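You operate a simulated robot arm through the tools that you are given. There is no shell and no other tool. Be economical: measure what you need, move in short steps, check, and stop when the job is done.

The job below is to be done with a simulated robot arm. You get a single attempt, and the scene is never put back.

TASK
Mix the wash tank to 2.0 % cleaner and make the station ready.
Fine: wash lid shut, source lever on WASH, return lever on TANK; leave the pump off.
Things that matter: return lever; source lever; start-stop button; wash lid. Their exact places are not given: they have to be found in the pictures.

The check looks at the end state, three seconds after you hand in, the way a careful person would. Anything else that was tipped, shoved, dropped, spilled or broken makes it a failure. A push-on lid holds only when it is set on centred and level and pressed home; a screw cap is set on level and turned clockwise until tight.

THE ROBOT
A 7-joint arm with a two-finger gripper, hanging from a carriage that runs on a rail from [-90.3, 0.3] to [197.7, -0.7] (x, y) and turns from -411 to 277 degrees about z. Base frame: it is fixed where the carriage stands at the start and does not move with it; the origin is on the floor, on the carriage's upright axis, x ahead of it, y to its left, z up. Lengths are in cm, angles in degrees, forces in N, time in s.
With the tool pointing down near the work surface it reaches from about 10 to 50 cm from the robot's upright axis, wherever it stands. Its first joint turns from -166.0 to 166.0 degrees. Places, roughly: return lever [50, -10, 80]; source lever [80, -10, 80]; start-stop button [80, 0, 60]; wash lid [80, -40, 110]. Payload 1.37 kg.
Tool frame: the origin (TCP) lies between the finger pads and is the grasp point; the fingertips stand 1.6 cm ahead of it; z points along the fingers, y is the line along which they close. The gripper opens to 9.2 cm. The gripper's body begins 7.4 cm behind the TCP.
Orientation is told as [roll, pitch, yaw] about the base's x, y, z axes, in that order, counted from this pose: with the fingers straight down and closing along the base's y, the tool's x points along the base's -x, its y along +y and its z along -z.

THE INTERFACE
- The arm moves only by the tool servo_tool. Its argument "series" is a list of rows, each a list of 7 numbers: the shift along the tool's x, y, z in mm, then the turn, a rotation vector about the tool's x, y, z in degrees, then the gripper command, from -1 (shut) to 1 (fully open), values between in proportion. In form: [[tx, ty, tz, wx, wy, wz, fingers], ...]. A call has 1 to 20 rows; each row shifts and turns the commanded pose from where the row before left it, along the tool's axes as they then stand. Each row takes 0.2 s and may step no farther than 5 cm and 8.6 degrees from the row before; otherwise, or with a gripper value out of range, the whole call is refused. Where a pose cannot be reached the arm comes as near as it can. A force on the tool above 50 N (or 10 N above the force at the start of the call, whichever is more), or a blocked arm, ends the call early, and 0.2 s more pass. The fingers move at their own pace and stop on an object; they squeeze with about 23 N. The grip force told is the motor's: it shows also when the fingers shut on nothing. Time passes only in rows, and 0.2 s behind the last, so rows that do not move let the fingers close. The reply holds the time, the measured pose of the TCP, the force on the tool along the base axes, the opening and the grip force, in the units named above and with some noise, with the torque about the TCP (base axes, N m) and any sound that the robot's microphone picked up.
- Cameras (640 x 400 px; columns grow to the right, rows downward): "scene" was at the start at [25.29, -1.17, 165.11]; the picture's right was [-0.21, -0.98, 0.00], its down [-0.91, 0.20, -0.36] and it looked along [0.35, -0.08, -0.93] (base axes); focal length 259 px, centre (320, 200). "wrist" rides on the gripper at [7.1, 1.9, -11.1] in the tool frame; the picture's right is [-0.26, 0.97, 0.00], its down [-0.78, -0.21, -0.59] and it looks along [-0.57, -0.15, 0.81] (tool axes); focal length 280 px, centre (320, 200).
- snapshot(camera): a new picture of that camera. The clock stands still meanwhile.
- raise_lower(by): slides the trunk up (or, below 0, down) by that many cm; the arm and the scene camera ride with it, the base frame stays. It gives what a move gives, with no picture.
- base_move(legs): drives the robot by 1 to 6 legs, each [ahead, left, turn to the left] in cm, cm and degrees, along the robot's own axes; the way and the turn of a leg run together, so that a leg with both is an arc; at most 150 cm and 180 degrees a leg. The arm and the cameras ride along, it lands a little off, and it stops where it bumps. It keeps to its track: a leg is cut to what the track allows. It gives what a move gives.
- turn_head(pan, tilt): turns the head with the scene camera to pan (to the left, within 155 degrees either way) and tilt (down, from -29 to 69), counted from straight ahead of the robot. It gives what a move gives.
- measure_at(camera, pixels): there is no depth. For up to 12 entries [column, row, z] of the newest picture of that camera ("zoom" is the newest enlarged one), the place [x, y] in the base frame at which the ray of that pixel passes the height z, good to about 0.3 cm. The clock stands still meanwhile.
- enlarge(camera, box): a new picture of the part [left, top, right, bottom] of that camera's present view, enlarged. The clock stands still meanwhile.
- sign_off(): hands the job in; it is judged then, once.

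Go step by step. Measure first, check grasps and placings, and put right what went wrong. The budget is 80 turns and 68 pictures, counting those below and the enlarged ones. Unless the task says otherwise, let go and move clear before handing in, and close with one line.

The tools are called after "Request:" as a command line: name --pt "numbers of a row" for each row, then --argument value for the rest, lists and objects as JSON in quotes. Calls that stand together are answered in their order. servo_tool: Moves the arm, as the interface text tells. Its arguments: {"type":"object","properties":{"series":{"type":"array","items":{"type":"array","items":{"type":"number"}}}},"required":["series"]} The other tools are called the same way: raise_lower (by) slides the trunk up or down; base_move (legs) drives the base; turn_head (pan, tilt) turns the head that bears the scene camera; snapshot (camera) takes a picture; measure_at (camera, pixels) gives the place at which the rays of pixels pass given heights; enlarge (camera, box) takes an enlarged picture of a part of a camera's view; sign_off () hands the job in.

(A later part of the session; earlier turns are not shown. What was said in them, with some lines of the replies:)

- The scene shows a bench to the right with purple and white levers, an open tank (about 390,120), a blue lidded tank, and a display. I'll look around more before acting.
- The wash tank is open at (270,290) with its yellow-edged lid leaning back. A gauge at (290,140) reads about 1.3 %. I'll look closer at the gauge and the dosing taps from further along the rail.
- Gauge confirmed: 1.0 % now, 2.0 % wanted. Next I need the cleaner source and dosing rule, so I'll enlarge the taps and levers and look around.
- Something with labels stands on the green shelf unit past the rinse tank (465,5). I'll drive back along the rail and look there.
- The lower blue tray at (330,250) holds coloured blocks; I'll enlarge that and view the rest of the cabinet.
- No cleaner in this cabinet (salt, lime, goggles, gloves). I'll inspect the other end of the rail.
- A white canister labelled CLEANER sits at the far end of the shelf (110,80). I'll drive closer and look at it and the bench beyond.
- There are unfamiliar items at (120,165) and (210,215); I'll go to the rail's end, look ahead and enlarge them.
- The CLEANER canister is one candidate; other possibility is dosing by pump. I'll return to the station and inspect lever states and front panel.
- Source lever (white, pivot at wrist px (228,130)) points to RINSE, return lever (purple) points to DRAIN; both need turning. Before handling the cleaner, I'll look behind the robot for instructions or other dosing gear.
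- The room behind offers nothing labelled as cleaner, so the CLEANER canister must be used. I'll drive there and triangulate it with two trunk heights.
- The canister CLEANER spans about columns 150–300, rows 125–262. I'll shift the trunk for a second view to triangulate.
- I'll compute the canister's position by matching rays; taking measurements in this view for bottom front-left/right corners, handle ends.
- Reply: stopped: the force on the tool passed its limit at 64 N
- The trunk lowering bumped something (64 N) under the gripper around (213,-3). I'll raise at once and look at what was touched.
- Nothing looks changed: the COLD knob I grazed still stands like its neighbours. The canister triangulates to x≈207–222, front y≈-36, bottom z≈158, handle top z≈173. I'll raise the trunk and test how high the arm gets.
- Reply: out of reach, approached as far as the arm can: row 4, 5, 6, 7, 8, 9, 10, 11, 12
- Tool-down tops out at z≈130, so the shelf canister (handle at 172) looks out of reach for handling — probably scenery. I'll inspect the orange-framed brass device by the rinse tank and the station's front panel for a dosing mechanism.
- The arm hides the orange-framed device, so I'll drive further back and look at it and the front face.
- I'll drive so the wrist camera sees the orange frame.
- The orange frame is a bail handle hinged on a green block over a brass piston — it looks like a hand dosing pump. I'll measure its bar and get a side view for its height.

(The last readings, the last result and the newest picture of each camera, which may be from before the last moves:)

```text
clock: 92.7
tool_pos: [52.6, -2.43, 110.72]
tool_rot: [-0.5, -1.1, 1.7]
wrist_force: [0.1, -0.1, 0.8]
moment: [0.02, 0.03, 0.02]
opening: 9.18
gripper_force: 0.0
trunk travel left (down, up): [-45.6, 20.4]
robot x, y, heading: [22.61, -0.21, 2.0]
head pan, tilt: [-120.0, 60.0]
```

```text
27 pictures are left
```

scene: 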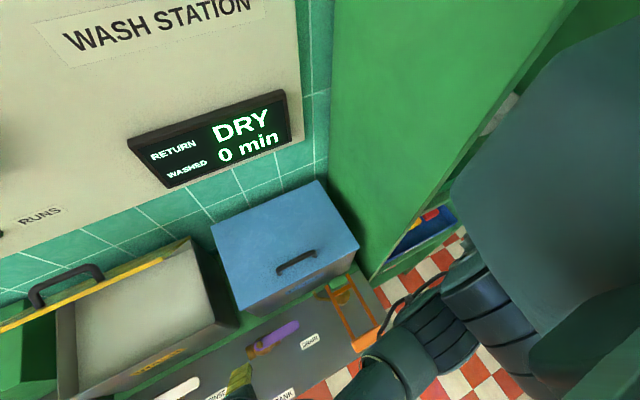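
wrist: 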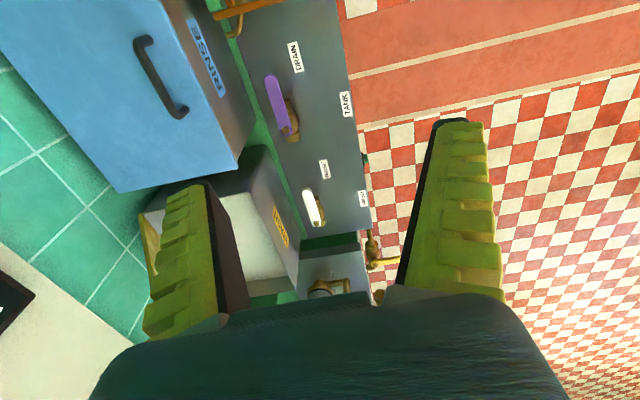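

The bar sits at about (26,-1.7,85.5), the frame level, hinge at y≈-19. Enlarging the device from this side.

Request:
enlarge --camera "scene" --box '[280, 250, 440, 350]'

Request:
turn_head --pan -155 --tilt 69

Request:
snapshot --camera "scene"

```text
4.00 times, centred on (360, 300) of scene
```

zoom: 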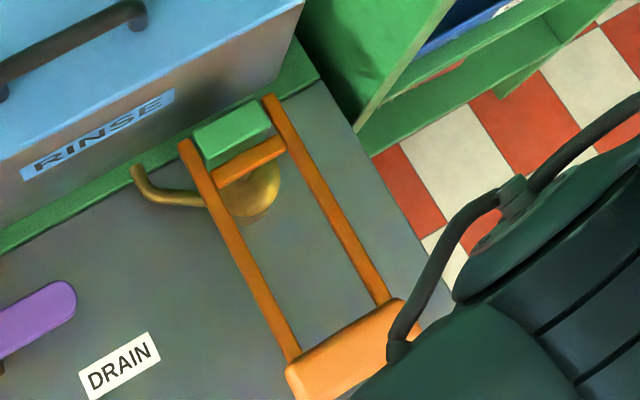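

```text
clock: 93.7
tool_pos: [52.71, -2.39, 110.66]
tool_rot: [-0.4, -1.0, 1.6]
wrist_force: [0.0, 0.9, 0.0]
moment: [0.01, 0.03, -0.02]
opening: 9.18
gripper_force: 0.0
trunk travel left (down, up): [-45.6, 20.4]
robot x, y, heading: [22.59, -0.22, 2.1]
head pan, tilt: [-154.7, 68.8]
```

```text
25 pictures are left
```

scene: 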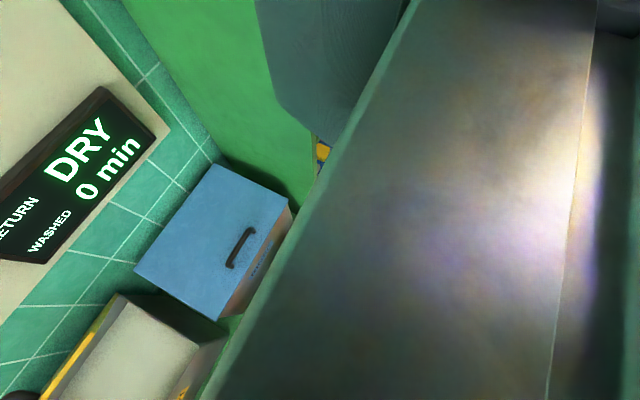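

The brass piston has a spout pipe running toward the wash tank, so this is a hand dosing pump worked by the orange bail. I'll line up above its bar.

Request:
base_move --legs '[[-26.5, 0, -2]]'

Request:
turn_head --pan -35 --tilt 45

Request:
snapshot --camera "wrist"

Request:
measure_at --camera "wrist" --pixels '[[320, 200, 85], [330, 90, 85], [330, 60, 85]]'

```text
clock: 95.6
tool_pos: [25.95, -3.49, 110.68]
tool_rot: [-0.4, -1.0, -0.5]
wrist_force: [-0.7, -0.5, 0.6]
moment: [0.01, 0.04, 0.02]
opening: 9.19
gripper_force: 0.0
trunk travel left (down, up): [-45.6, 20.4]
robot x, y, heading: [-4.12, 0.18, -0.1]
head pan, tilt: [-154.7, 68.8]
```

```text
clock: 97.6
tool_pos: [25.95, -3.56, 110.6]
tool_rot: [-0.4, -1.1, -0.5]
wrist_force: [0.0, 0.4, -0.5]
moment: [-0.02, 0.01, 0.0]
opening: 9.19
gripper_force: 0.0
trunk travel left (down, up): [-45.6, 20.4]
robot x, y, heading: [-4.16, -0.14, -0.1]
head pan, tilt: [-35.0, 45.0]
```

```text
24 pictures are left
```

wrist: 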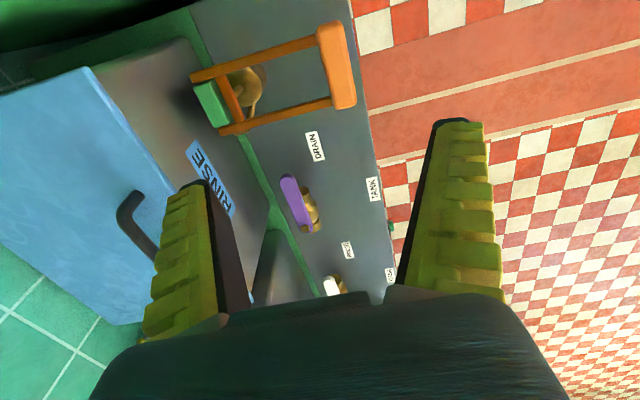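

```text
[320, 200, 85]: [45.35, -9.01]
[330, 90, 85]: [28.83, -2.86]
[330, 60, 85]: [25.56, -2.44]
```

Bar centre at wrist px (337,65) confirms (26,-1.7,85). Descending over it and closing.

Request:
servo_tool --pt "0 18 30 0 0 0 1" --pt "0 0 45 0 0 0 1" --pt "0 0 45 0 0 0 1" --pt "0 0 45 0 0 0 1" --pt "0 0 30 0 0 0 1" --pt "0 0 30 0 0 0 1" --pt "0 0 20 0 0 0 1" --pt "0 0 0 0 0 0 -1" --pt "0 0 0 0 0 0 -1" --pt "0 0 0 0 0 0 -1" --pt "0 0 0 0 0 0 -1"

Request:
snapshot --camera "wrist"

```text
clock: 100.0
tool_pos: [26.46, -1.59, 86.12]
tool_rot: [-0.2, -1.1, -0.4]
wrist_force: [-0.5, 11.7, 2.8]
moment: [-0.04, 0.02, 0.14]
opening: 2.44
gripper_force: 28.4
trunk travel left (down, up): [-45.6, 20.4]
robot x, y, heading: [-4.34, 0.12, -0.2]
head pan, tilt: [-35.0, 45.0]
```

```text
23 pictures are left
```

wrist: 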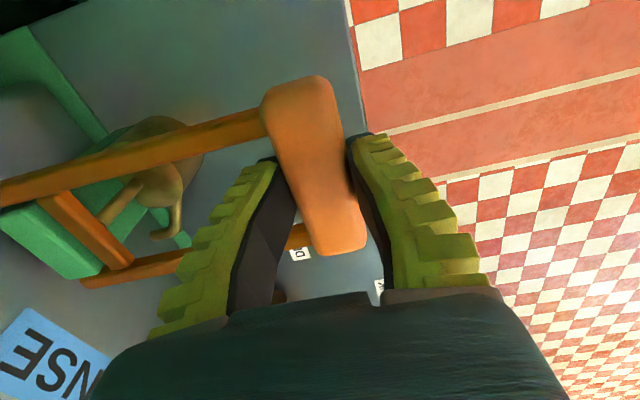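

Bar held (opening 2.4 cm). I'll swing it gently down along its arc and watch the force.

Request:
servo_tool --pt "0 2 0 0 0 0 -1" --pt "0 0 9 3 0 0 -1" --pt "0 0 9 3 0 0 -1" --pt "0 0 9 3 0 0 -1"

```text
clock: 101.0
tool_pos: [26.41, -1.47, 83.48]
tool_rot: [-9.2, -1.1, -0.5]
wrist_force: [-0.2, 10.0, 1.3]
moment: [-0.08, -0.07, 0.15]
opening: 2.42
gripper_force: 27.8
trunk travel left (down, up): [-45.6, 20.4]
robot x, y, heading: [-3.64, 0.02, -0.2]
head pan, tilt: [-35.0, 45.0]
```

It moves freely down. Continuing toward its stop.

Request:
servo_tool --pt "0 0 9 3 0 0 -1" --pt "0 0 9 3 0 0 -1" --pt "0 0 9 3 0 0 -1"

Request:
enlarge --camera "scene" --box '[200, 0, 440, 150]'

```text
clock: 101.8
tool_pos: [26.47, -2.09, 80.66]
tool_rot: [-18.2, -1.0, -0.4]
wrist_force: [-1.6, 12.4, 1.2]
moment: [-0.02, 0.0, 0.29]
opening: 2.52
gripper_force: 27.9
trunk travel left (down, up): [-45.6, 20.4]
robot x, y, heading: [-4.14, -0.09, -0.1]
head pan, tilt: [-35.0, 45.0]
```

```text
2.67 times, centred on (320, 75) of scene
```

zoom: 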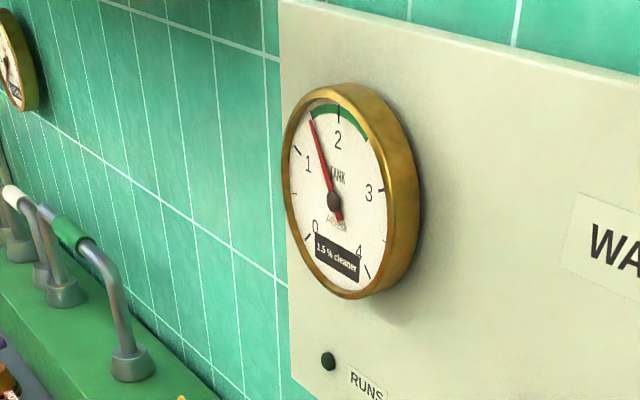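

The gauge now reads 1.5 %, so a stroke doses 0.5 %. Bringing the handle back up along the same arc.

Request:
servo_tool --pt "0 0 -9 -3 0 0 -1" --pt "0 0 -9 -3 0 0 -1" --pt "0 0 -9 -3 0 0 -1" --pt "0 0 -9 -3 0 0 -1" --pt "0 0 -9 -3 0 0 -1" --pt "0 0 -9 -3 0 0 -1" --pt "0 0 0 0 0 0 -1"

Request:
enlarge --camera "scene" --box '[280, 20, 400, 95]'

```text
clock: 103.4
tool_pos: [26.55, -1.57, 86.0]
tool_rot: [-0.5, -1.0, -0.5]
wrist_force: [1.6, -7.5, 1.1]
moment: [-0.2, 0.1, 0.02]
opening: 2.32
gripper_force: 28.1
trunk travel left (down, up): [-45.6, 20.4]
robot x, y, heading: [-3.56, -0.31, 0.0]
head pan, tilt: [-35.0, 45.0]
```

```text
5.33 times, centred on (340, 58) of scene
```

zoom: 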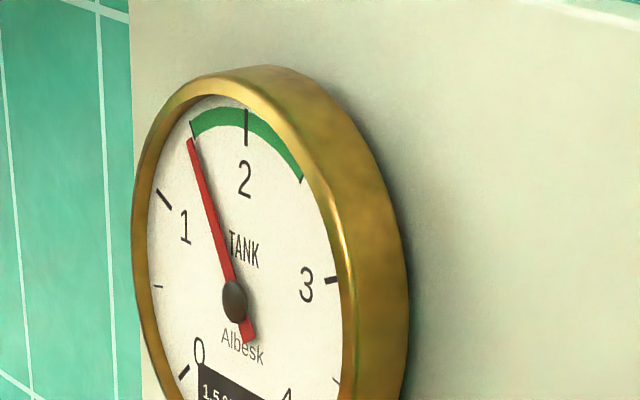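

Still 1.5 % with the handle back up. One more equal stroke, down then up.

Request:
servo_tool --pt "0 0 9 3 0 0 -1" --pt "0 0 9 3 0 0 -1" --pt "0 0 9 3 0 0 -1" --pt "0 0 9 3 0 0 -1" --pt "0 0 9 3 0 0 -1" --pt "0 0 9 3 0 0 -1" --pt "0 0 0 0 0 0 -1"

Request:
enlarge --camera "scene" --box '[260, 20, 420, 120]'

```text
clock: 105.0
tool_pos: [26.39, -1.99, 80.67]
tool_rot: [-18.5, -0.9, -0.5]
wrist_force: [-2.3, 0.5, 4.7]
moment: [-0.15, 0.19, 0.14]
opening: 2.38
gripper_force: 27.8
trunk travel left (down, up): [-45.6, 20.4]
robot x, y, heading: [-4.06, -0.24, -0.2]
head pan, tilt: [-35.0, 45.0]
```

```text
4.00 times, centred on (340, 70) of scene
```

zoom: 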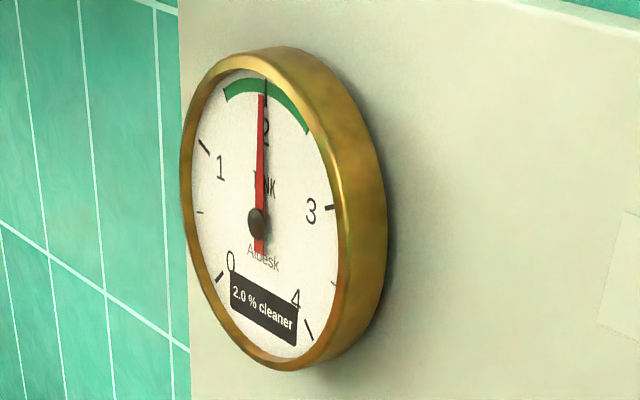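

2.0 % reached. Returning the handle to rest and releasing.

Request:
servo_tool --pt "0 0 -9 -3 0 0 -1" --pt "0 0 -9 -3 0 0 -1" --pt "0 0 -9 -3 0 0 -1" --pt "0 0 -9 -3 0 0 -1" --pt "0 0 -9 -3 0 0 -1" --pt "0 0 -9 -3 0 0 -1" --pt "0 0 0 0 0 0 -1" --pt "0 0 0 0 0 0 0" --pt "0 0 0 0 0 0 0" --pt "0 0 -30 0 0 0 0" --pt "0 0 -40 0 0 0 0" --pt "0 0 -40 0 0 0 0" --pt "0 0 -40 0 0 0 0" --pt "0 0 -40 0 0 0 0" --pt "0 0 -40 0 0 0 0"

Request:
snapshot --camera "wrist"

Request:
measure_at --camera "wrist" --pixels '[[290, 190, 80], [315, 230, 80], [315, 230, 75], [318, 145, 75], [375, 190, 75], [348, 250, 75], [390, 275, 75]]'

Request:
snapshot --camera "scene"

```text
clock: 108.2
tool_pos: [25.86, -0.86, 109.05]
tool_rot: [-0.4, -0.8, -0.5]
wrist_force: [0.5, 0.4, 0.9]
moment: [-0.01, 0.01, -0.02]
opening: 4.88
gripper_force: 2.2
trunk travel left (down, up): [-45.6, 20.4]
robot x, y, heading: [-3.88, -0.0, 0.1]
head pan, tilt: [-35.0, 45.0]
```

```text
19 pictures are left
```

wrist: 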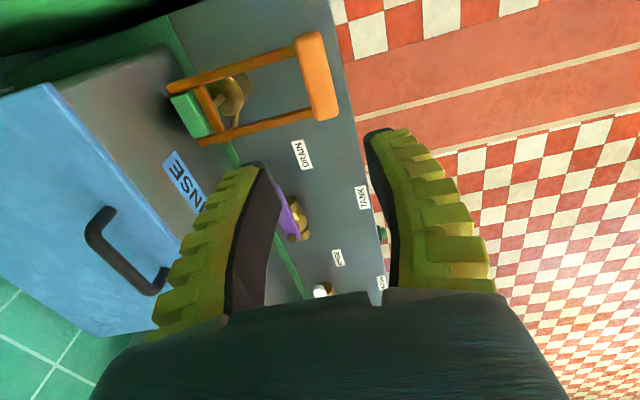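

```text
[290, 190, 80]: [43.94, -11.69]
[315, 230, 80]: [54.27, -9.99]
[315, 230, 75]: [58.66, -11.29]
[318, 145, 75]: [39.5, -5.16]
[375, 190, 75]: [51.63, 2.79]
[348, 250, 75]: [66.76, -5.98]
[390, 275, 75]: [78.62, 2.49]
```

```text
18 pictures are left
```

scene: 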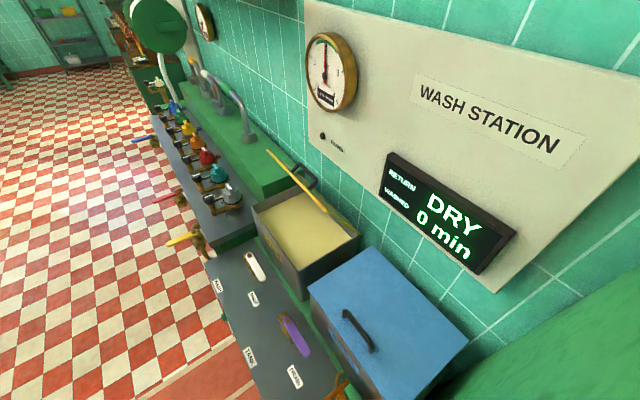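

Gauge still at 2.0 %, handle at rest. Now locating the purple return lever: drive over it and view from two heights.

Request:
base_move --legs '[[26, 0, 0]]'

Request:
enlarge --camera "wrist" --box '[180, 0, 436, 160]'

```text
clock: 110.0
tool_pos: [51.97, -0.89, 109.08]
tool_rot: [-0.4, -1.1, -0.5]
wrist_force: [-0.5, 0.5, 0.2]
moment: [0.02, 0.01, 0.01]
opening: 4.91
gripper_force: 2.5
trunk travel left (down, up): [-45.6, 20.4]
robot x, y, heading: [21.77, -0.1, -0.5]
head pan, tilt: [-35.0, 45.0]
```

```text
2.50 times, centred on (308, 80) of wrist
```

zoom: 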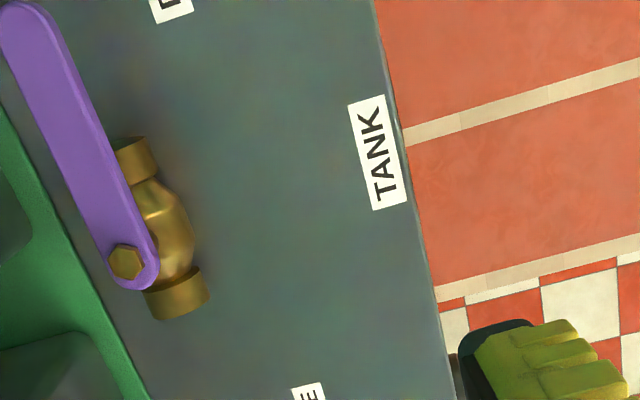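

Request:
measure_at --camera "zoom" --pixels '[[127, 262, 75], [127, 262, 85], [30, 25, 75], [30, 25, 85], [378, 152, 70], [378, 152, 80], [315, 400, 75]]'

Request:
servo_tool --pt "0 -40 -30 0 0 0 0" --pt "0 -40 -30 0 0 0 0" --pt "0 0 -50 0 0 0 0" --pt "0 0 -50 0 0 0 0"

Request:
enlarge --camera "wrist" --box '[180, 0, 436, 160]'

```text
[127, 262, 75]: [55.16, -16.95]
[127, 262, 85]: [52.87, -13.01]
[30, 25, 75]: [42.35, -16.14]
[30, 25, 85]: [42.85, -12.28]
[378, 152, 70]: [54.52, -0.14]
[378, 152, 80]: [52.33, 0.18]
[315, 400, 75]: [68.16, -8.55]
```

```text
clock: 111.0
tool_pos: [53.13, -9.39, 111.03]
tool_rot: [-0.5, -1.1, -0.5]
wrist_force: [-0.2, 0.0, 0.2]
moment: [-0.03, 0.02, -0.01]
opening: 4.89
gripper_force: 2.2
out of reach, approached as far as the arm can: row 1, 2, 3, 4
trunk travel left (down, up): [-45.6, 20.4]
robot x, y, heading: [22.02, 0.42, -0.0]
head pan, tilt: [-35.0, 45.0]
```

```text
2.50 times, centred on (308, 80) of wrist
```

zoom: 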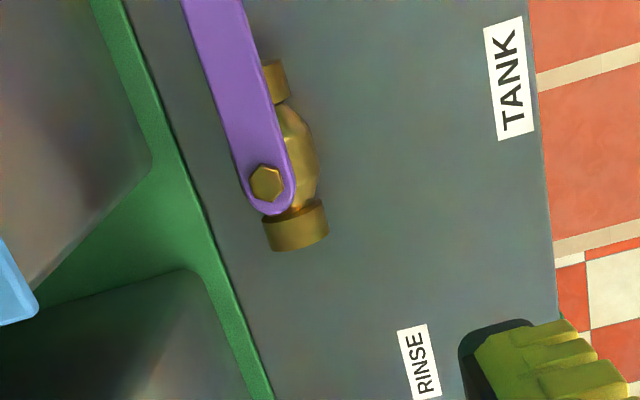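

Request:
measure_at --camera "zoom" --pixels '[[267, 182, 75], [267, 182, 80], [267, 182, 85], [509, 78, 70], [509, 78, 75], [509, 78, 80], [418, 370, 75]]'

```text
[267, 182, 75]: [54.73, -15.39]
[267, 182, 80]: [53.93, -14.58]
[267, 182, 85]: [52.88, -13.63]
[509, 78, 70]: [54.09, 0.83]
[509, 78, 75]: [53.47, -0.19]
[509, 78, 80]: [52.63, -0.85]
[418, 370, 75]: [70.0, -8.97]
```

Pivot at (53.5,-14.1,82), lever tip (42.7,-13.4), TANK label straight toward +y. I'll straddle the lever near r=8.5 cm and check before gripping.

Request:
servo_tool --pt "40 -23 0 -0.5 1.1 0.5 0.1" --pt "41 -23 10 0 0 0 0.1" --pt "0 0 45 0 0 0 0.1" --pt "0 0 45 0 0 0 0.1" --pt "0 0 45 0 0 0 0.1" --pt "0 0 45 0 0 0 0.1" --pt "0 0 30 0 0 0 0.1" --pt "0 0 0 0 0 0 0.1"

Request:
snapshot --camera "wrist"

```text
clock: 112.8
tool_pos: [45.17, -13.88, 88.02]
tool_rot: [0.1, 0.1, -1.0]
wrist_force: [0.6, -1.0, 0.3]
moment: [0.0, 0.02, 0.01]
opening: 5.3
gripper_force: 1.8
out of reach, approached as far as the arm can: row 1
trunk travel left (down, up): [-45.6, 20.4]
robot x, y, heading: [22.16, -0.05, -0.1]
head pan, tilt: [-35.0, 45.0]
```

```text
15 pictures are left
```

wrist: 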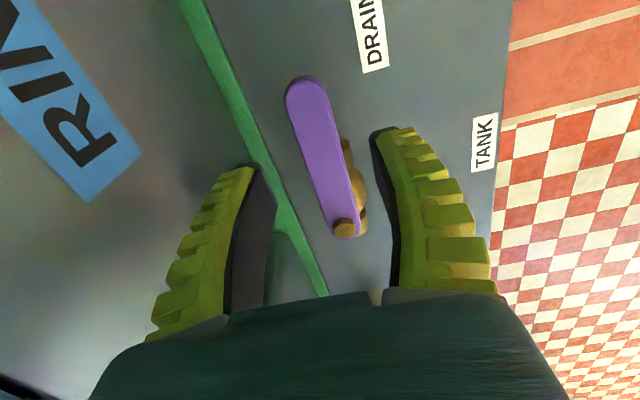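

Lever is between the fingers. Lowering 7 cm, closing, then checking.

Request:
servo_tool --pt "0 0 35 0 0 0 0.1" --pt "0 0 33 0 0 0 0.1" --pt "0 0 0 0 0 0 -1" --pt "0 0 0 0 0 0 -1" --pt "0 0 0 0 0 0 -1"

```text
clock: 114.0
tool_pos: [45.16, -14.09, 81.46]
tool_rot: [0.1, 0.1, -1.1]
wrist_force: [-4.5, 0.7, 15.4]
moment: [0.02, 0.22, 0.0]
opening: 2.17
gripper_force: 27.8
trunk travel left (down, up): [-45.6, 20.4]
robot x, y, heading: [22.23, 0.27, -0.1]
head pan, tilt: [-35.0, 45.0]
```

Lever gripped (2.2 cm). Turning it clockwise about its pivot, first a third of the way.

Request:
servo_tool --pt "0 0 -3 0 0 0 -1" --pt "-0.9 12.1 0 0 0 8.18 -1" --pt "-0.9 12.1 0 0 0 8.18 -1" --pt "-0.9 12.1 0 0 0 8.18 -1"

```text
clock: 115.0
tool_pos: [45.9, -10.38, 81.75]
tool_rot: [0.0, 0.2, -25.8]
wrist_force: [5.6, -4.8, -14.5]
moment: [0.0, -0.01, -0.04]
opening: 1.77
gripper_force: 28.4
trunk travel left (down, up): [-45.6, 20.4]
robot x, y, heading: [22.26, 0.11, -0.5]
head pan, tilt: [-35.0, 45.0]
```

Request:
servo_tool --pt "-0.9 12.1 0 0 0 8.18 -1" --pt "-0.9 12.1 0 0 0 8.18 -1" --pt "-0.9 12.1 0 0 0 8.18 -1" --pt "-0.9 12.1 0 0 0 8.18 -1" --pt "-0.9 12.1 0 0 0 8.18 -1" --pt "-0.9 12.1 0 0 0 8.18 -1" --pt "-0.9 12.1 0 0 0 8.18 -1" --pt "-0.9 12.1 0 0 0 8.18 -1"

```text
clock: 116.8
tool_pos: [53.57, -5.54, 81.68]
tool_rot: [-0.2, 0.0, -91.1]
wrist_force: [-5.6, -1.2, 0.8]
moment: [0.1, 0.04, 0.46]
opening: 1.87
gripper_force: 27.7
trunk travel left (down, up): [-45.6, 20.4]
robot x, y, heading: [21.56, -0.38, -0.5]
head pan, tilt: [-35.0, 45.0]
```

Lever at 91°, pointing to TANK. Releasing, lifting, turning the wrist back and driving to the source lever.

Request:
servo_tool --pt "0 0 0 0 0 0 0.1" --pt "0 0 0 0 0 0 0.1" --pt "0 0 -40 0 0 0 0.1" --pt "0 0 -40 0 0 0 0.1" --pt "0 0 -40 0 0 0 0.1" --pt "0 0 -40 0 0 -8.2 0.1" --pt "0 0 -40 0 0 -8.2 0.1" --pt "0 0 -20 0 0 -8.2 0.1" --pt "0 0 0 0 0 -8.2 0.1" --pt "0 0 0 0 0 -8.2 0.1" --pt "0 0 0 0 0 -8.2 0.1" --pt "0 0 0 0 0 -8.2 0.1" --pt "0 0 0 0 0 -8.2 0.1" --pt "0 0 0 0 0 -8.2 0.1" --pt "0 0 0 0 0 -8.2 0.1" --pt "0 0 0 0 0 -8.2 0.1"

Request:
base_move --legs '[[24, 0, 0]]'

Request:
snapshot --camera "wrist"

```text
clock: 120.2
tool_pos: [53.83, -5.5, 103.65]
tool_rot: [0.1, 0.1, -0.6]
wrist_force: [0.7, -0.1, -0.1]
moment: [0.05, -0.04, 0.01]
opening: 5.34
gripper_force: 2.2
trunk travel left (down, up): [-45.6, 20.4]
robot x, y, heading: [21.83, -0.05, -0.1]
head pan, tilt: [-35.0, 45.0]
```

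```text
clock: 122.0
tool_pos: [77.98, -5.67, 103.76]
tool_rot: [0.1, 0.1, -0.8]
wrist_force: [-0.7, 0.5, 0.3]
moment: [0.01, 0.01, 0.0]
opening: 5.36
gripper_force: 1.6
trunk travel left (down, up): [-45.6, 20.4]
robot x, y, heading: [46.13, -0.19, -0.3]
head pan, tilt: [-35.0, 45.0]
```

```text
14 pictures are left
```

wrist: 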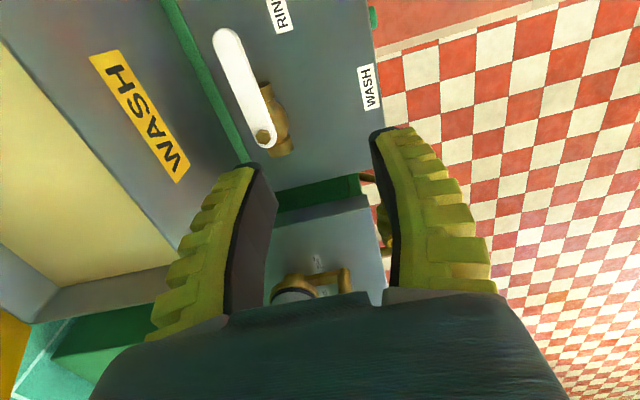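

Request:
measure_at --camera "wrist" --pixels '[[264, 137, 82], [227, 40, 82], [370, 87, 75], [375, 15, 70], [45, 165, 95], [160, 155, 85], [60, 290, 100]]'

```text
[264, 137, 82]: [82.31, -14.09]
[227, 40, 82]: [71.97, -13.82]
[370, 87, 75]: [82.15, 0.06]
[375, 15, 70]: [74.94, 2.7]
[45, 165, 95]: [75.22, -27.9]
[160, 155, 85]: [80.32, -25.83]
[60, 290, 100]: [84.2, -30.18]
```

Source lever pivot (82.3,-14.1), same geometry. Same straddle, grip and first turn.

Request:
servo_tool --pt "21 -41 0 0 0 -0.8 0.1" --pt "21 -42 0 0 0 0 0.1" --pt "0 0 45 0 0 0 0.1" --pt "0 0 45 0 0 0 0.1" --pt "0 0 45 0 0 0 0.1" --pt "0 0 45 0 0 0 0.1" --pt "0 0 40 0 0 0 0.1" --pt "0 0 0 0 0 0 -1" --pt "0 0 0 0 0 0 -1" --pt "0 0 0 0 0 0 -1"

Request:
snapshot --camera "wrist"

```text
clock: 124.2
tool_pos: [73.5, -13.92, 81.88]
tool_rot: [0.1, 0.1, 0.0]
wrist_force: [-4.7, -3.1, 12.5]
moment: [-0.05, 0.19, -0.34]
opening: 2.08
gripper_force: 28.0
trunk travel left (down, up): [-45.6, 20.4]
robot x, y, heading: [46.4, -0.32, 0.0]
head pan, tilt: [-35.0, 45.0]
```

```text
13 pictures are left
```

wrist: 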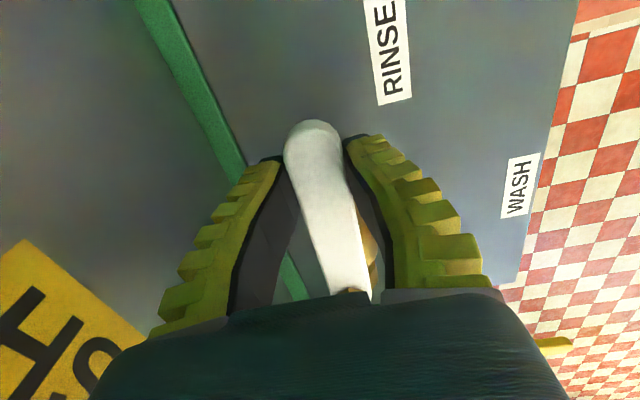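

Gripped squarely at r≈8.8 cm. Turning 90° to WASH.

Request:
servo_tool --pt "0 0 -2 0 0 0 -1" --pt "-0.9 12.4 0 0 0 8.18 -1" --pt "-0.9 12.4 0 0 0 8.18 -1" --pt "-0.9 12.4 0 0 0 8.18 -1" --pt "-0.9 12.4 0 0 0 8.18 -1" --pt "-0.9 12.4 0 0 0 8.18 -1" --pt "-0.9 12.4 0 0 0 8.18 -1" --pt "-0.9 12.4 0 0 0 8.18 -1" --pt "-0.9 12.4 0 0 0 8.18 -1" --pt "-0.9 12.4 0 0 0 8.18 -1" --pt "-0.9 12.4 0 0 0 8.18 -1" --pt "-0.9 12.4 0 0 0 8.18 -1"

```text
clock: 126.8
tool_pos: [82.45, -5.07, 81.86]
tool_rot: [0.0, 0.0, -90.0]
wrist_force: [3.3, 0.2, -6.5]
moment: [0.11, -0.04, 0.46]
opening: 1.84
gripper_force: 27.9
trunk travel left (down, up): [-45.6, 20.4]
robot x, y, heading: [46.45, -0.16, -0.1]
head pan, tilt: [-35.0, 45.0]
```

Lever at 90°, on WASH. Releasing, lifting clear, then looking at the wash lid from one side.

Request:
servo_tool --pt "0 0 0 0 0 0 0.1" --pt "0 0 0 0 0 0 0.1" --pt "0 0 -40 0 0 0 0.1" --pt "0 0 -40 0 0 0 0.1" --pt "0 0 -40 0 0 0 0.1" --pt "0 0 -40 0 0 -8.2 0.1" --pt "0 0 -40 0 0 -8.2 0.1" --pt "0 0 -20 0 0 -8.2 0.1" --pt "0 0 0 0 0 -8.2 0.1" --pt "0 0 0 0 0 -8.2 0.1" --pt "0 0 0 0 0 -8.2 0.1" --pt "0 0 0 0 0 -8.2 0.1" --pt "0 0 0 0 0 -8.2 0.1" --pt "0 0 0 0 0 -8.2 0.1" --pt "0 0 0 0 0 -8.2 0.1" --pt "0 0 0 0 0 -8.2 0.1"

Request:
turn_head --pan -80 --tilt 50

Request:
enlarge --camera "scene" --box '[160, 100, 480, 300]'

```text
clock: 130.2
tool_pos: [82.48, -5.2, 103.89]
tool_rot: [0.1, 0.1, 0.3]
wrist_force: [-0.3, -1.1, 1.0]
moment: [-0.03, -0.01, 0.0]
opening: 5.35
gripper_force: 1.7
trunk travel left (down, up): [-45.6, 20.4]
robot x, y, heading: [45.74, -0.77, -0.1]
head pan, tilt: [-35.0, 45.0]
```

```text
clock: 131.3
tool_pos: [82.44, -5.37, 103.88]
tool_rot: [0.1, 0.1, 0.2]
wrist_force: [-0.3, 0.3, -0.2]
moment: [0.0, 0.01, -0.03]
opening: 5.35
gripper_force: 1.9
trunk travel left (down, up): [-45.6, 20.4]
robot x, y, heading: [46.31, -0.16, -0.4]
head pan, tilt: [-80.0, 50.0]
```

```text
2.00 times, centred on (320, 200) of scene
```

zoom: 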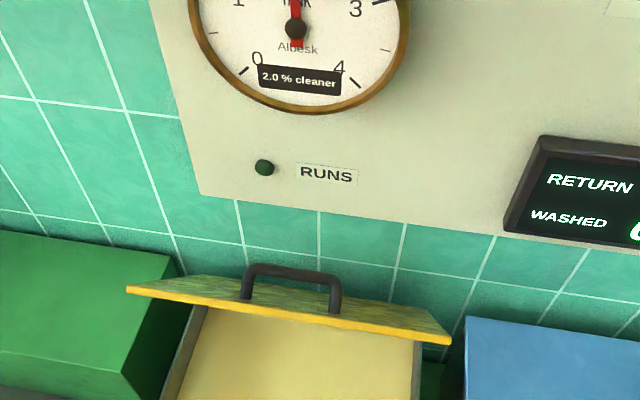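

The lid's yellow front edge runs (127,290)–(452,340) in the zoom, outer face with handle behind it, hinged at the rear. Measuring it here and again from another trunk height.

Request:
measure_at --camera "zoom" --pixels '[[127, 290, 100], [127, 290, 120], [452, 340, 100], [452, 340, 120], [292, 272, 110], [292, 272, 130], [245, 297, 100], [245, 297, 120], [335, 312, 110]]'

Request:
raise_lower --by 20

Request:
enlarge --camera "scene" --box '[160, 150, 480, 350]'

```text
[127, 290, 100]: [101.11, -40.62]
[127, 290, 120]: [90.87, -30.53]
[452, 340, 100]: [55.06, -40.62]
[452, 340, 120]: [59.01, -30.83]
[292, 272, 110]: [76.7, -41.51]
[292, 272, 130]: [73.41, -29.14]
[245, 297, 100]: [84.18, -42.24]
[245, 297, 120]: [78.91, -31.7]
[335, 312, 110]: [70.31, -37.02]
```

```text
clock: 133.5
tool_pos: [82.36, -5.21, 123.9]
tool_rot: [0.1, 0.0, 0.2]
wrist_force: [-0.5, -0.6, 0.0]
moment: [-0.02, -0.01, -0.01]
opening: 5.36
gripper_force: 1.8
trunk travel left (down, up): [-65.6, 0.4]
robot x, y, heading: [46.58, 0.19, -0.3]
head pan, tilt: [-80.0, 50.0]
```

```text
2.00 times, centred on (320, 250) of scene
```

zoom: 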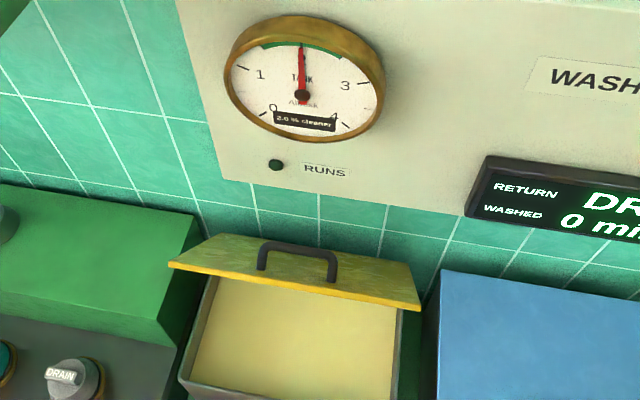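

Request:
measure_at --camera "zoom" --pixels '[[168, 265, 100], [168, 265, 120], [421, 308, 100], [421, 308, 120], [300, 247, 110], [300, 247, 130], [264, 268, 120], [332, 280, 120], [180, 380, 95], [398, 395, 95], [207, 236, 100], [411, 262, 100]]'

```text
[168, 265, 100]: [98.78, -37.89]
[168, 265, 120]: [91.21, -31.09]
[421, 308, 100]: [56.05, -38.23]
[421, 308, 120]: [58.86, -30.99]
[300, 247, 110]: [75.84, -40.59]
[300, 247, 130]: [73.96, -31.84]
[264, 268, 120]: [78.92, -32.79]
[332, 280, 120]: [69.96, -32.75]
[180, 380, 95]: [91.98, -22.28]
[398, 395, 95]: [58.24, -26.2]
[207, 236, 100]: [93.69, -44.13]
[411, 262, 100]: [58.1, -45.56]
```

Triangulated: lid free edge at y≈-32, z≈118, x 58.7–92.5, hinge near y≈-48, z≈98; handle x 70–79. I'll press down on its outer face at x≈85 with shut fingers; first move above it.

Request:
base_move --legs '[[16.5, 0, 0]]'

Request:
servo_tool --pt "0 0 0 0 0 0 -1" --pt "35 -30 -10 0 0 0 -1" --pt "35 -30 -10 0 0 0 -1" --pt "35 -30 0 0 0 0 -1" --pt "35 -30 0 0 0 0 -1" --pt "0 -45 0 0 0 0 -1" --pt "0 -45 0 0 0 0 -1" --pt "0 -45 0 0 0 0 -1" --pt "0 -45 0 0 0 0 -1"

Request:
snapshot --camera "scene"

```text
clock: 135.0
tool_pos: [98.95, -5.44, 123.79]
tool_rot: [0.2, 0.1, 0.3]
wrist_force: [-0.3, 0.6, 0.4]
moment: [0.01, -0.01, -0.01]
opening: 5.35
gripper_force: 1.7
trunk travel left (down, up): [-65.6, 0.4]
robot x, y, heading: [62.81, -0.25, -0.3]
head pan, tilt: [-80.0, 50.0]
```

```text
clock: 137.0
tool_pos: [85.01, -35.24, 125.77]
tool_rot: [0.2, 0.2, 0.2]
wrist_force: [-0.5, 0.8, -1.8]
moment: [-0.03, 0.0, -0.03]
opening: 0.0
gripper_force: 22.5
trunk travel left (down, up): [-65.6, 0.4]
robot x, y, heading: [62.9, -0.25, -0.1]
head pan, tilt: [-80.0, 50.0]
```

```text
10 pictures are left
```

scene: 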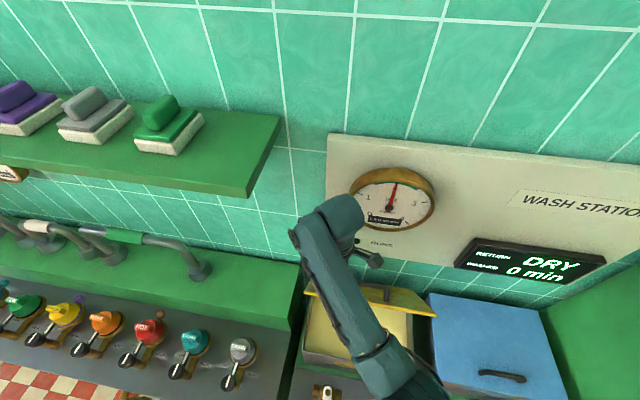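

Positioned above the lid's left part. Pressing down slowly.

Request:
servo_tool --pt "0 0 20 0 0 0 -1" --pt "0 0 20 0 0 0 -1" --pt "0 0 20 0 0 0 -1" --pt "0 5 20 0 0 0 -1" --pt "0 8 15 0 0 0 -1" --pt "0 8 15 0 0 0 -1"

Request:
snapshot --camera "wrist"

```text
clock: 138.4
tool_pos: [85.07, -33.15, 114.84]
tool_rot: [0.3, 0.3, 0.1]
wrist_force: [-0.3, -0.6, -0.3]
moment: [0.01, 0.0, 0.0]
opening: 0.01
gripper_force: 23.0
trunk travel left (down, up): [-65.6, 0.4]
robot x, y, heading: [62.44, -0.08, -0.1]
head pan, tilt: [-80.0, 50.0]
```

```text
9 pictures are left
```

wrist: 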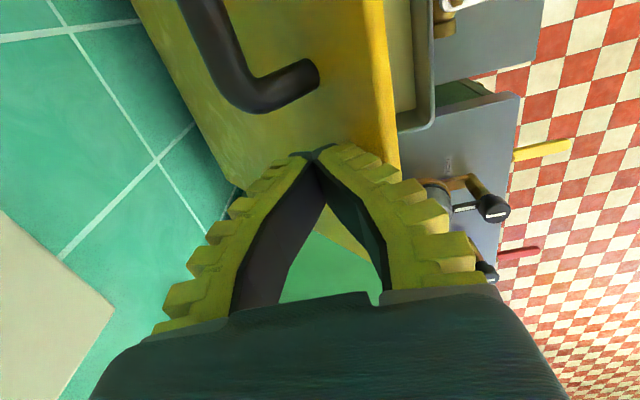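

Almost no force; the tip is on or just above the lid face behind its yellow edge (380,120). Continuing down with forward arc.

Request:
servo_tool --pt "0 7 15 0 0 0 -1" --pt "0 6 15 0 0 0 -1" --pt "0 5 15 0 0 0 -1" --pt "0 4 15 0 0 0 -1" --pt "0 3 15 0 0 0 -1"

Request:
snapshot --camera "wrist"

```text
clock: 139.6
tool_pos: [85.15, -30.76, 107.27]
tool_rot: [0.1, 0.2, 0.2]
wrist_force: [-0.4, 0.1, 0.1]
moment: [0.02, 0.0, -0.05]
opening: 0.0
gripper_force: 23.0
trunk travel left (down, up): [-65.6, 0.4]
robot x, y, heading: [62.67, -0.35, -0.0]
head pan, tilt: [-80.0, 50.0]
```

```text
8 pictures are left
```

wrist: 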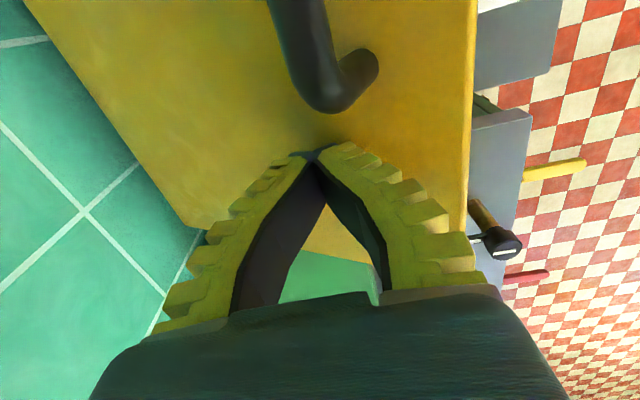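

The lid swings down with the finger (its yellow face now seen nearly flat). Continuing until it seats.

Request:
servo_tool --pt "0 2 10 0 0 0 -1" --pt "0 2 10 0 0 0 -1" --pt "0 1 8 0 0 0 -1" --pt "0 0 6 0 0 0 -1" --pt "0 0 6 0 0 0 -1" --pt "0 0 5 0 0 0 -1" --pt "0 0 5 0 0 0 -1" --pt "0 0 5 0 0 0 -1"

```text
clock: 141.4
tool_pos: [85.02, -30.19, 101.88]
tool_rot: [0.1, 0.1, 0.2]
wrist_force: [0.8, 0.4, 0.2]
moment: [0.03, 0.02, 0.04]
opening: 0.0
gripper_force: 23.6
trunk travel left (down, up): [-65.6, 0.4]
robot x, y, heading: [63.02, -0.22, 0.0]
head pan, tilt: [-80.0, 50.0]
```

Request:
servo_tool --pt "0 0 5 0 0 0 -1" --pt "0 0 5 0 0 0 -1" --pt "0 0 5 0 0 0 -1" --pt "0 0 5 0 0 0 -1" --pt "0 0 4 0 0 0 -1" --pt "0 0 4 0 0 0 -1"

Request:
snapshot --camera "wrist"

```text
clock: 142.8
tool_pos: [84.93, -30.21, 99.01]
tool_rot: [0.0, 0.0, 0.3]
wrist_force: [0.3, 0.9, 0.4]
moment: [0.02, 0.0, -0.01]
opening: 0.0
gripper_force: 22.9
trunk travel left (down, up): [-65.6, 0.4]
robot x, y, heading: [63.01, 0.13, -0.3]
head pan, tilt: [-80.0, 50.0]
```

```text
7 pictures are left
```

wrist: 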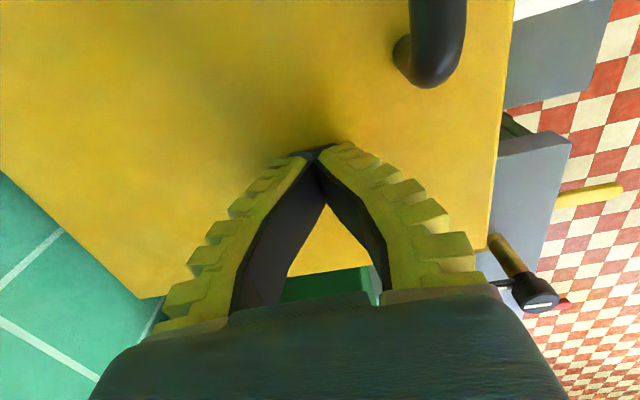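

Request:
servo_tool --pt "0 0 4 0 0 0 -1" --pt "0 0 4 0 0 0 -1" --pt "0 0 4 0 0 0 -1" --pt "0 0 4 0 0 0 -1" --pt "0 0 4 0 0 0 -1" --pt "0 0 4 0 0 0 -1" --pt "0 0 4 0 0 0 -1" --pt "0 0 4 0 0 0 -1"

```text
clock: 143.8
tool_pos: [85.18, -30.45, 98.08]
tool_rot: [-0.1, 0.3, 0.3]
wrist_force: [-11.5, 15.8, 38.4]
moment: [-0.06, 0.04, -0.01]
opening: 0.61
gripper_force: 28.1
trunk travel left (down, up): [-65.6, 0.4]
robot x, y, heading: [62.57, -0.16, -0.0]
head pan, tilt: [-80.0, 50.0]
stopped in row 4: the force on the tool passed its limit at 58 N (the readings are from after the stop); the commanded pose is now the measured one
```

The lid seated firmly (58 N stop at tip z≈96.5). Lifting clear, retracting, and checking everything.

Request:
servo_tool --pt "0 0 -20 0 0 0 -1" --pt "0 0 -40 0 0 0 -1" --pt "0 0 -40 0 0 0 -1" --pt "0 0 -40 0 0 0 -1" --pt "0 0 -40 0 0 0 -1" --pt "0 0 -40 0 0 0 -1" --pt "0 45 0 0 0 0 -1" --pt "0 45 0 0 0 0 -1" --pt "-20 45 0 0 0 0 -1" --pt "-20 45 0 0 0 0 -1" --pt "-20 45 0 0 0 0 -1" --pt "-20 30 0 0 0 0 -1"

Request:
turn_head --pan -105 --tilt 60

Request:
snapshot --camera "scene"

```text
clock: 146.4
tool_pos: [93.03, -4.76, 119.9]
tool_rot: [-0.2, 0.1, 0.3]
wrist_force: [0.7, -0.6, 0.3]
moment: [0.02, -0.01, 0.0]
opening: 0.0
gripper_force: 28.3
trunk travel left (down, up): [-65.6, 0.4]
robot x, y, heading: [62.6, -0.53, -0.1]
head pan, tilt: [-80.0, 50.0]
```

```text
clock: 147.3
tool_pos: [93.16, -4.87, 119.82]
tool_rot: [-0.1, 0.1, 0.2]
wrist_force: [-0.3, -0.3, 0.7]
moment: [0.02, 0.0, 0.02]
opening: 0.01
gripper_force: 27.9
trunk travel left (down, up): [-65.6, 0.4]
robot x, y, heading: [62.83, -0.44, -0.5]
head pan, tilt: [-105.0, 60.0]
```

```text
6 pictures are left
```

scene: 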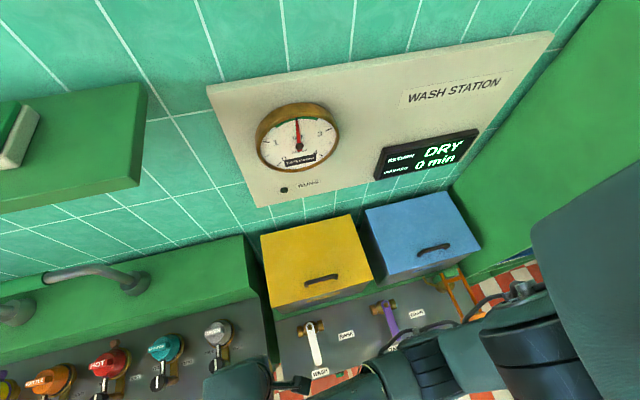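

Lid is shut, the levers point toward WASH and TANK. One enlarged check of gauge, lamp and levers.

Request:
enlarge --camera "scene" --box '[250, 200, 490, 350]'

Request:
enlarge --camera "scene" --box '[230, 90, 390, 190]'

```text
2.67 times, centred on (370, 275) of scene
```

zoom: 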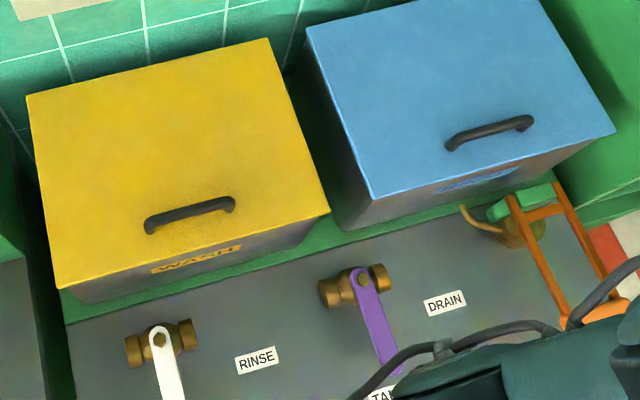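

```text
4.00 times, centred on (310, 140) of scene
```

zoom: 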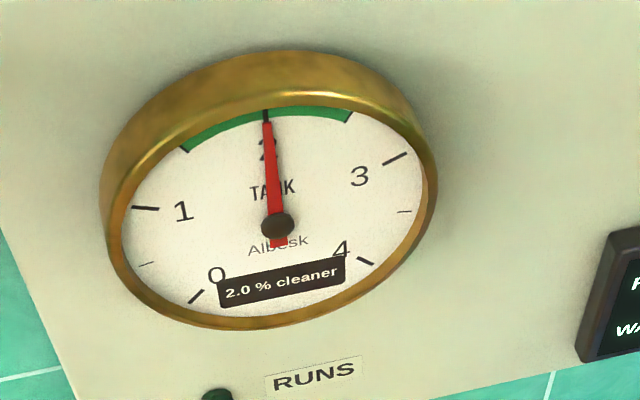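

The gauge shows 2.0 %, the lid is flat and shut, the levers point to WASH and TANK, and the RUNS lamp is dark. The arm is clear, so I'm handing in.

Request:
sign_off

```text
The job is handed in.
```

The wash tank reads 2.0 % cleaner, its lid is shut, the source lever is on WASH, the return lever is on TANK and the pump is off. While I was looking around, the gripper bumped something near the COLD valve at about 64 N; nothing there looked changed afterwards.
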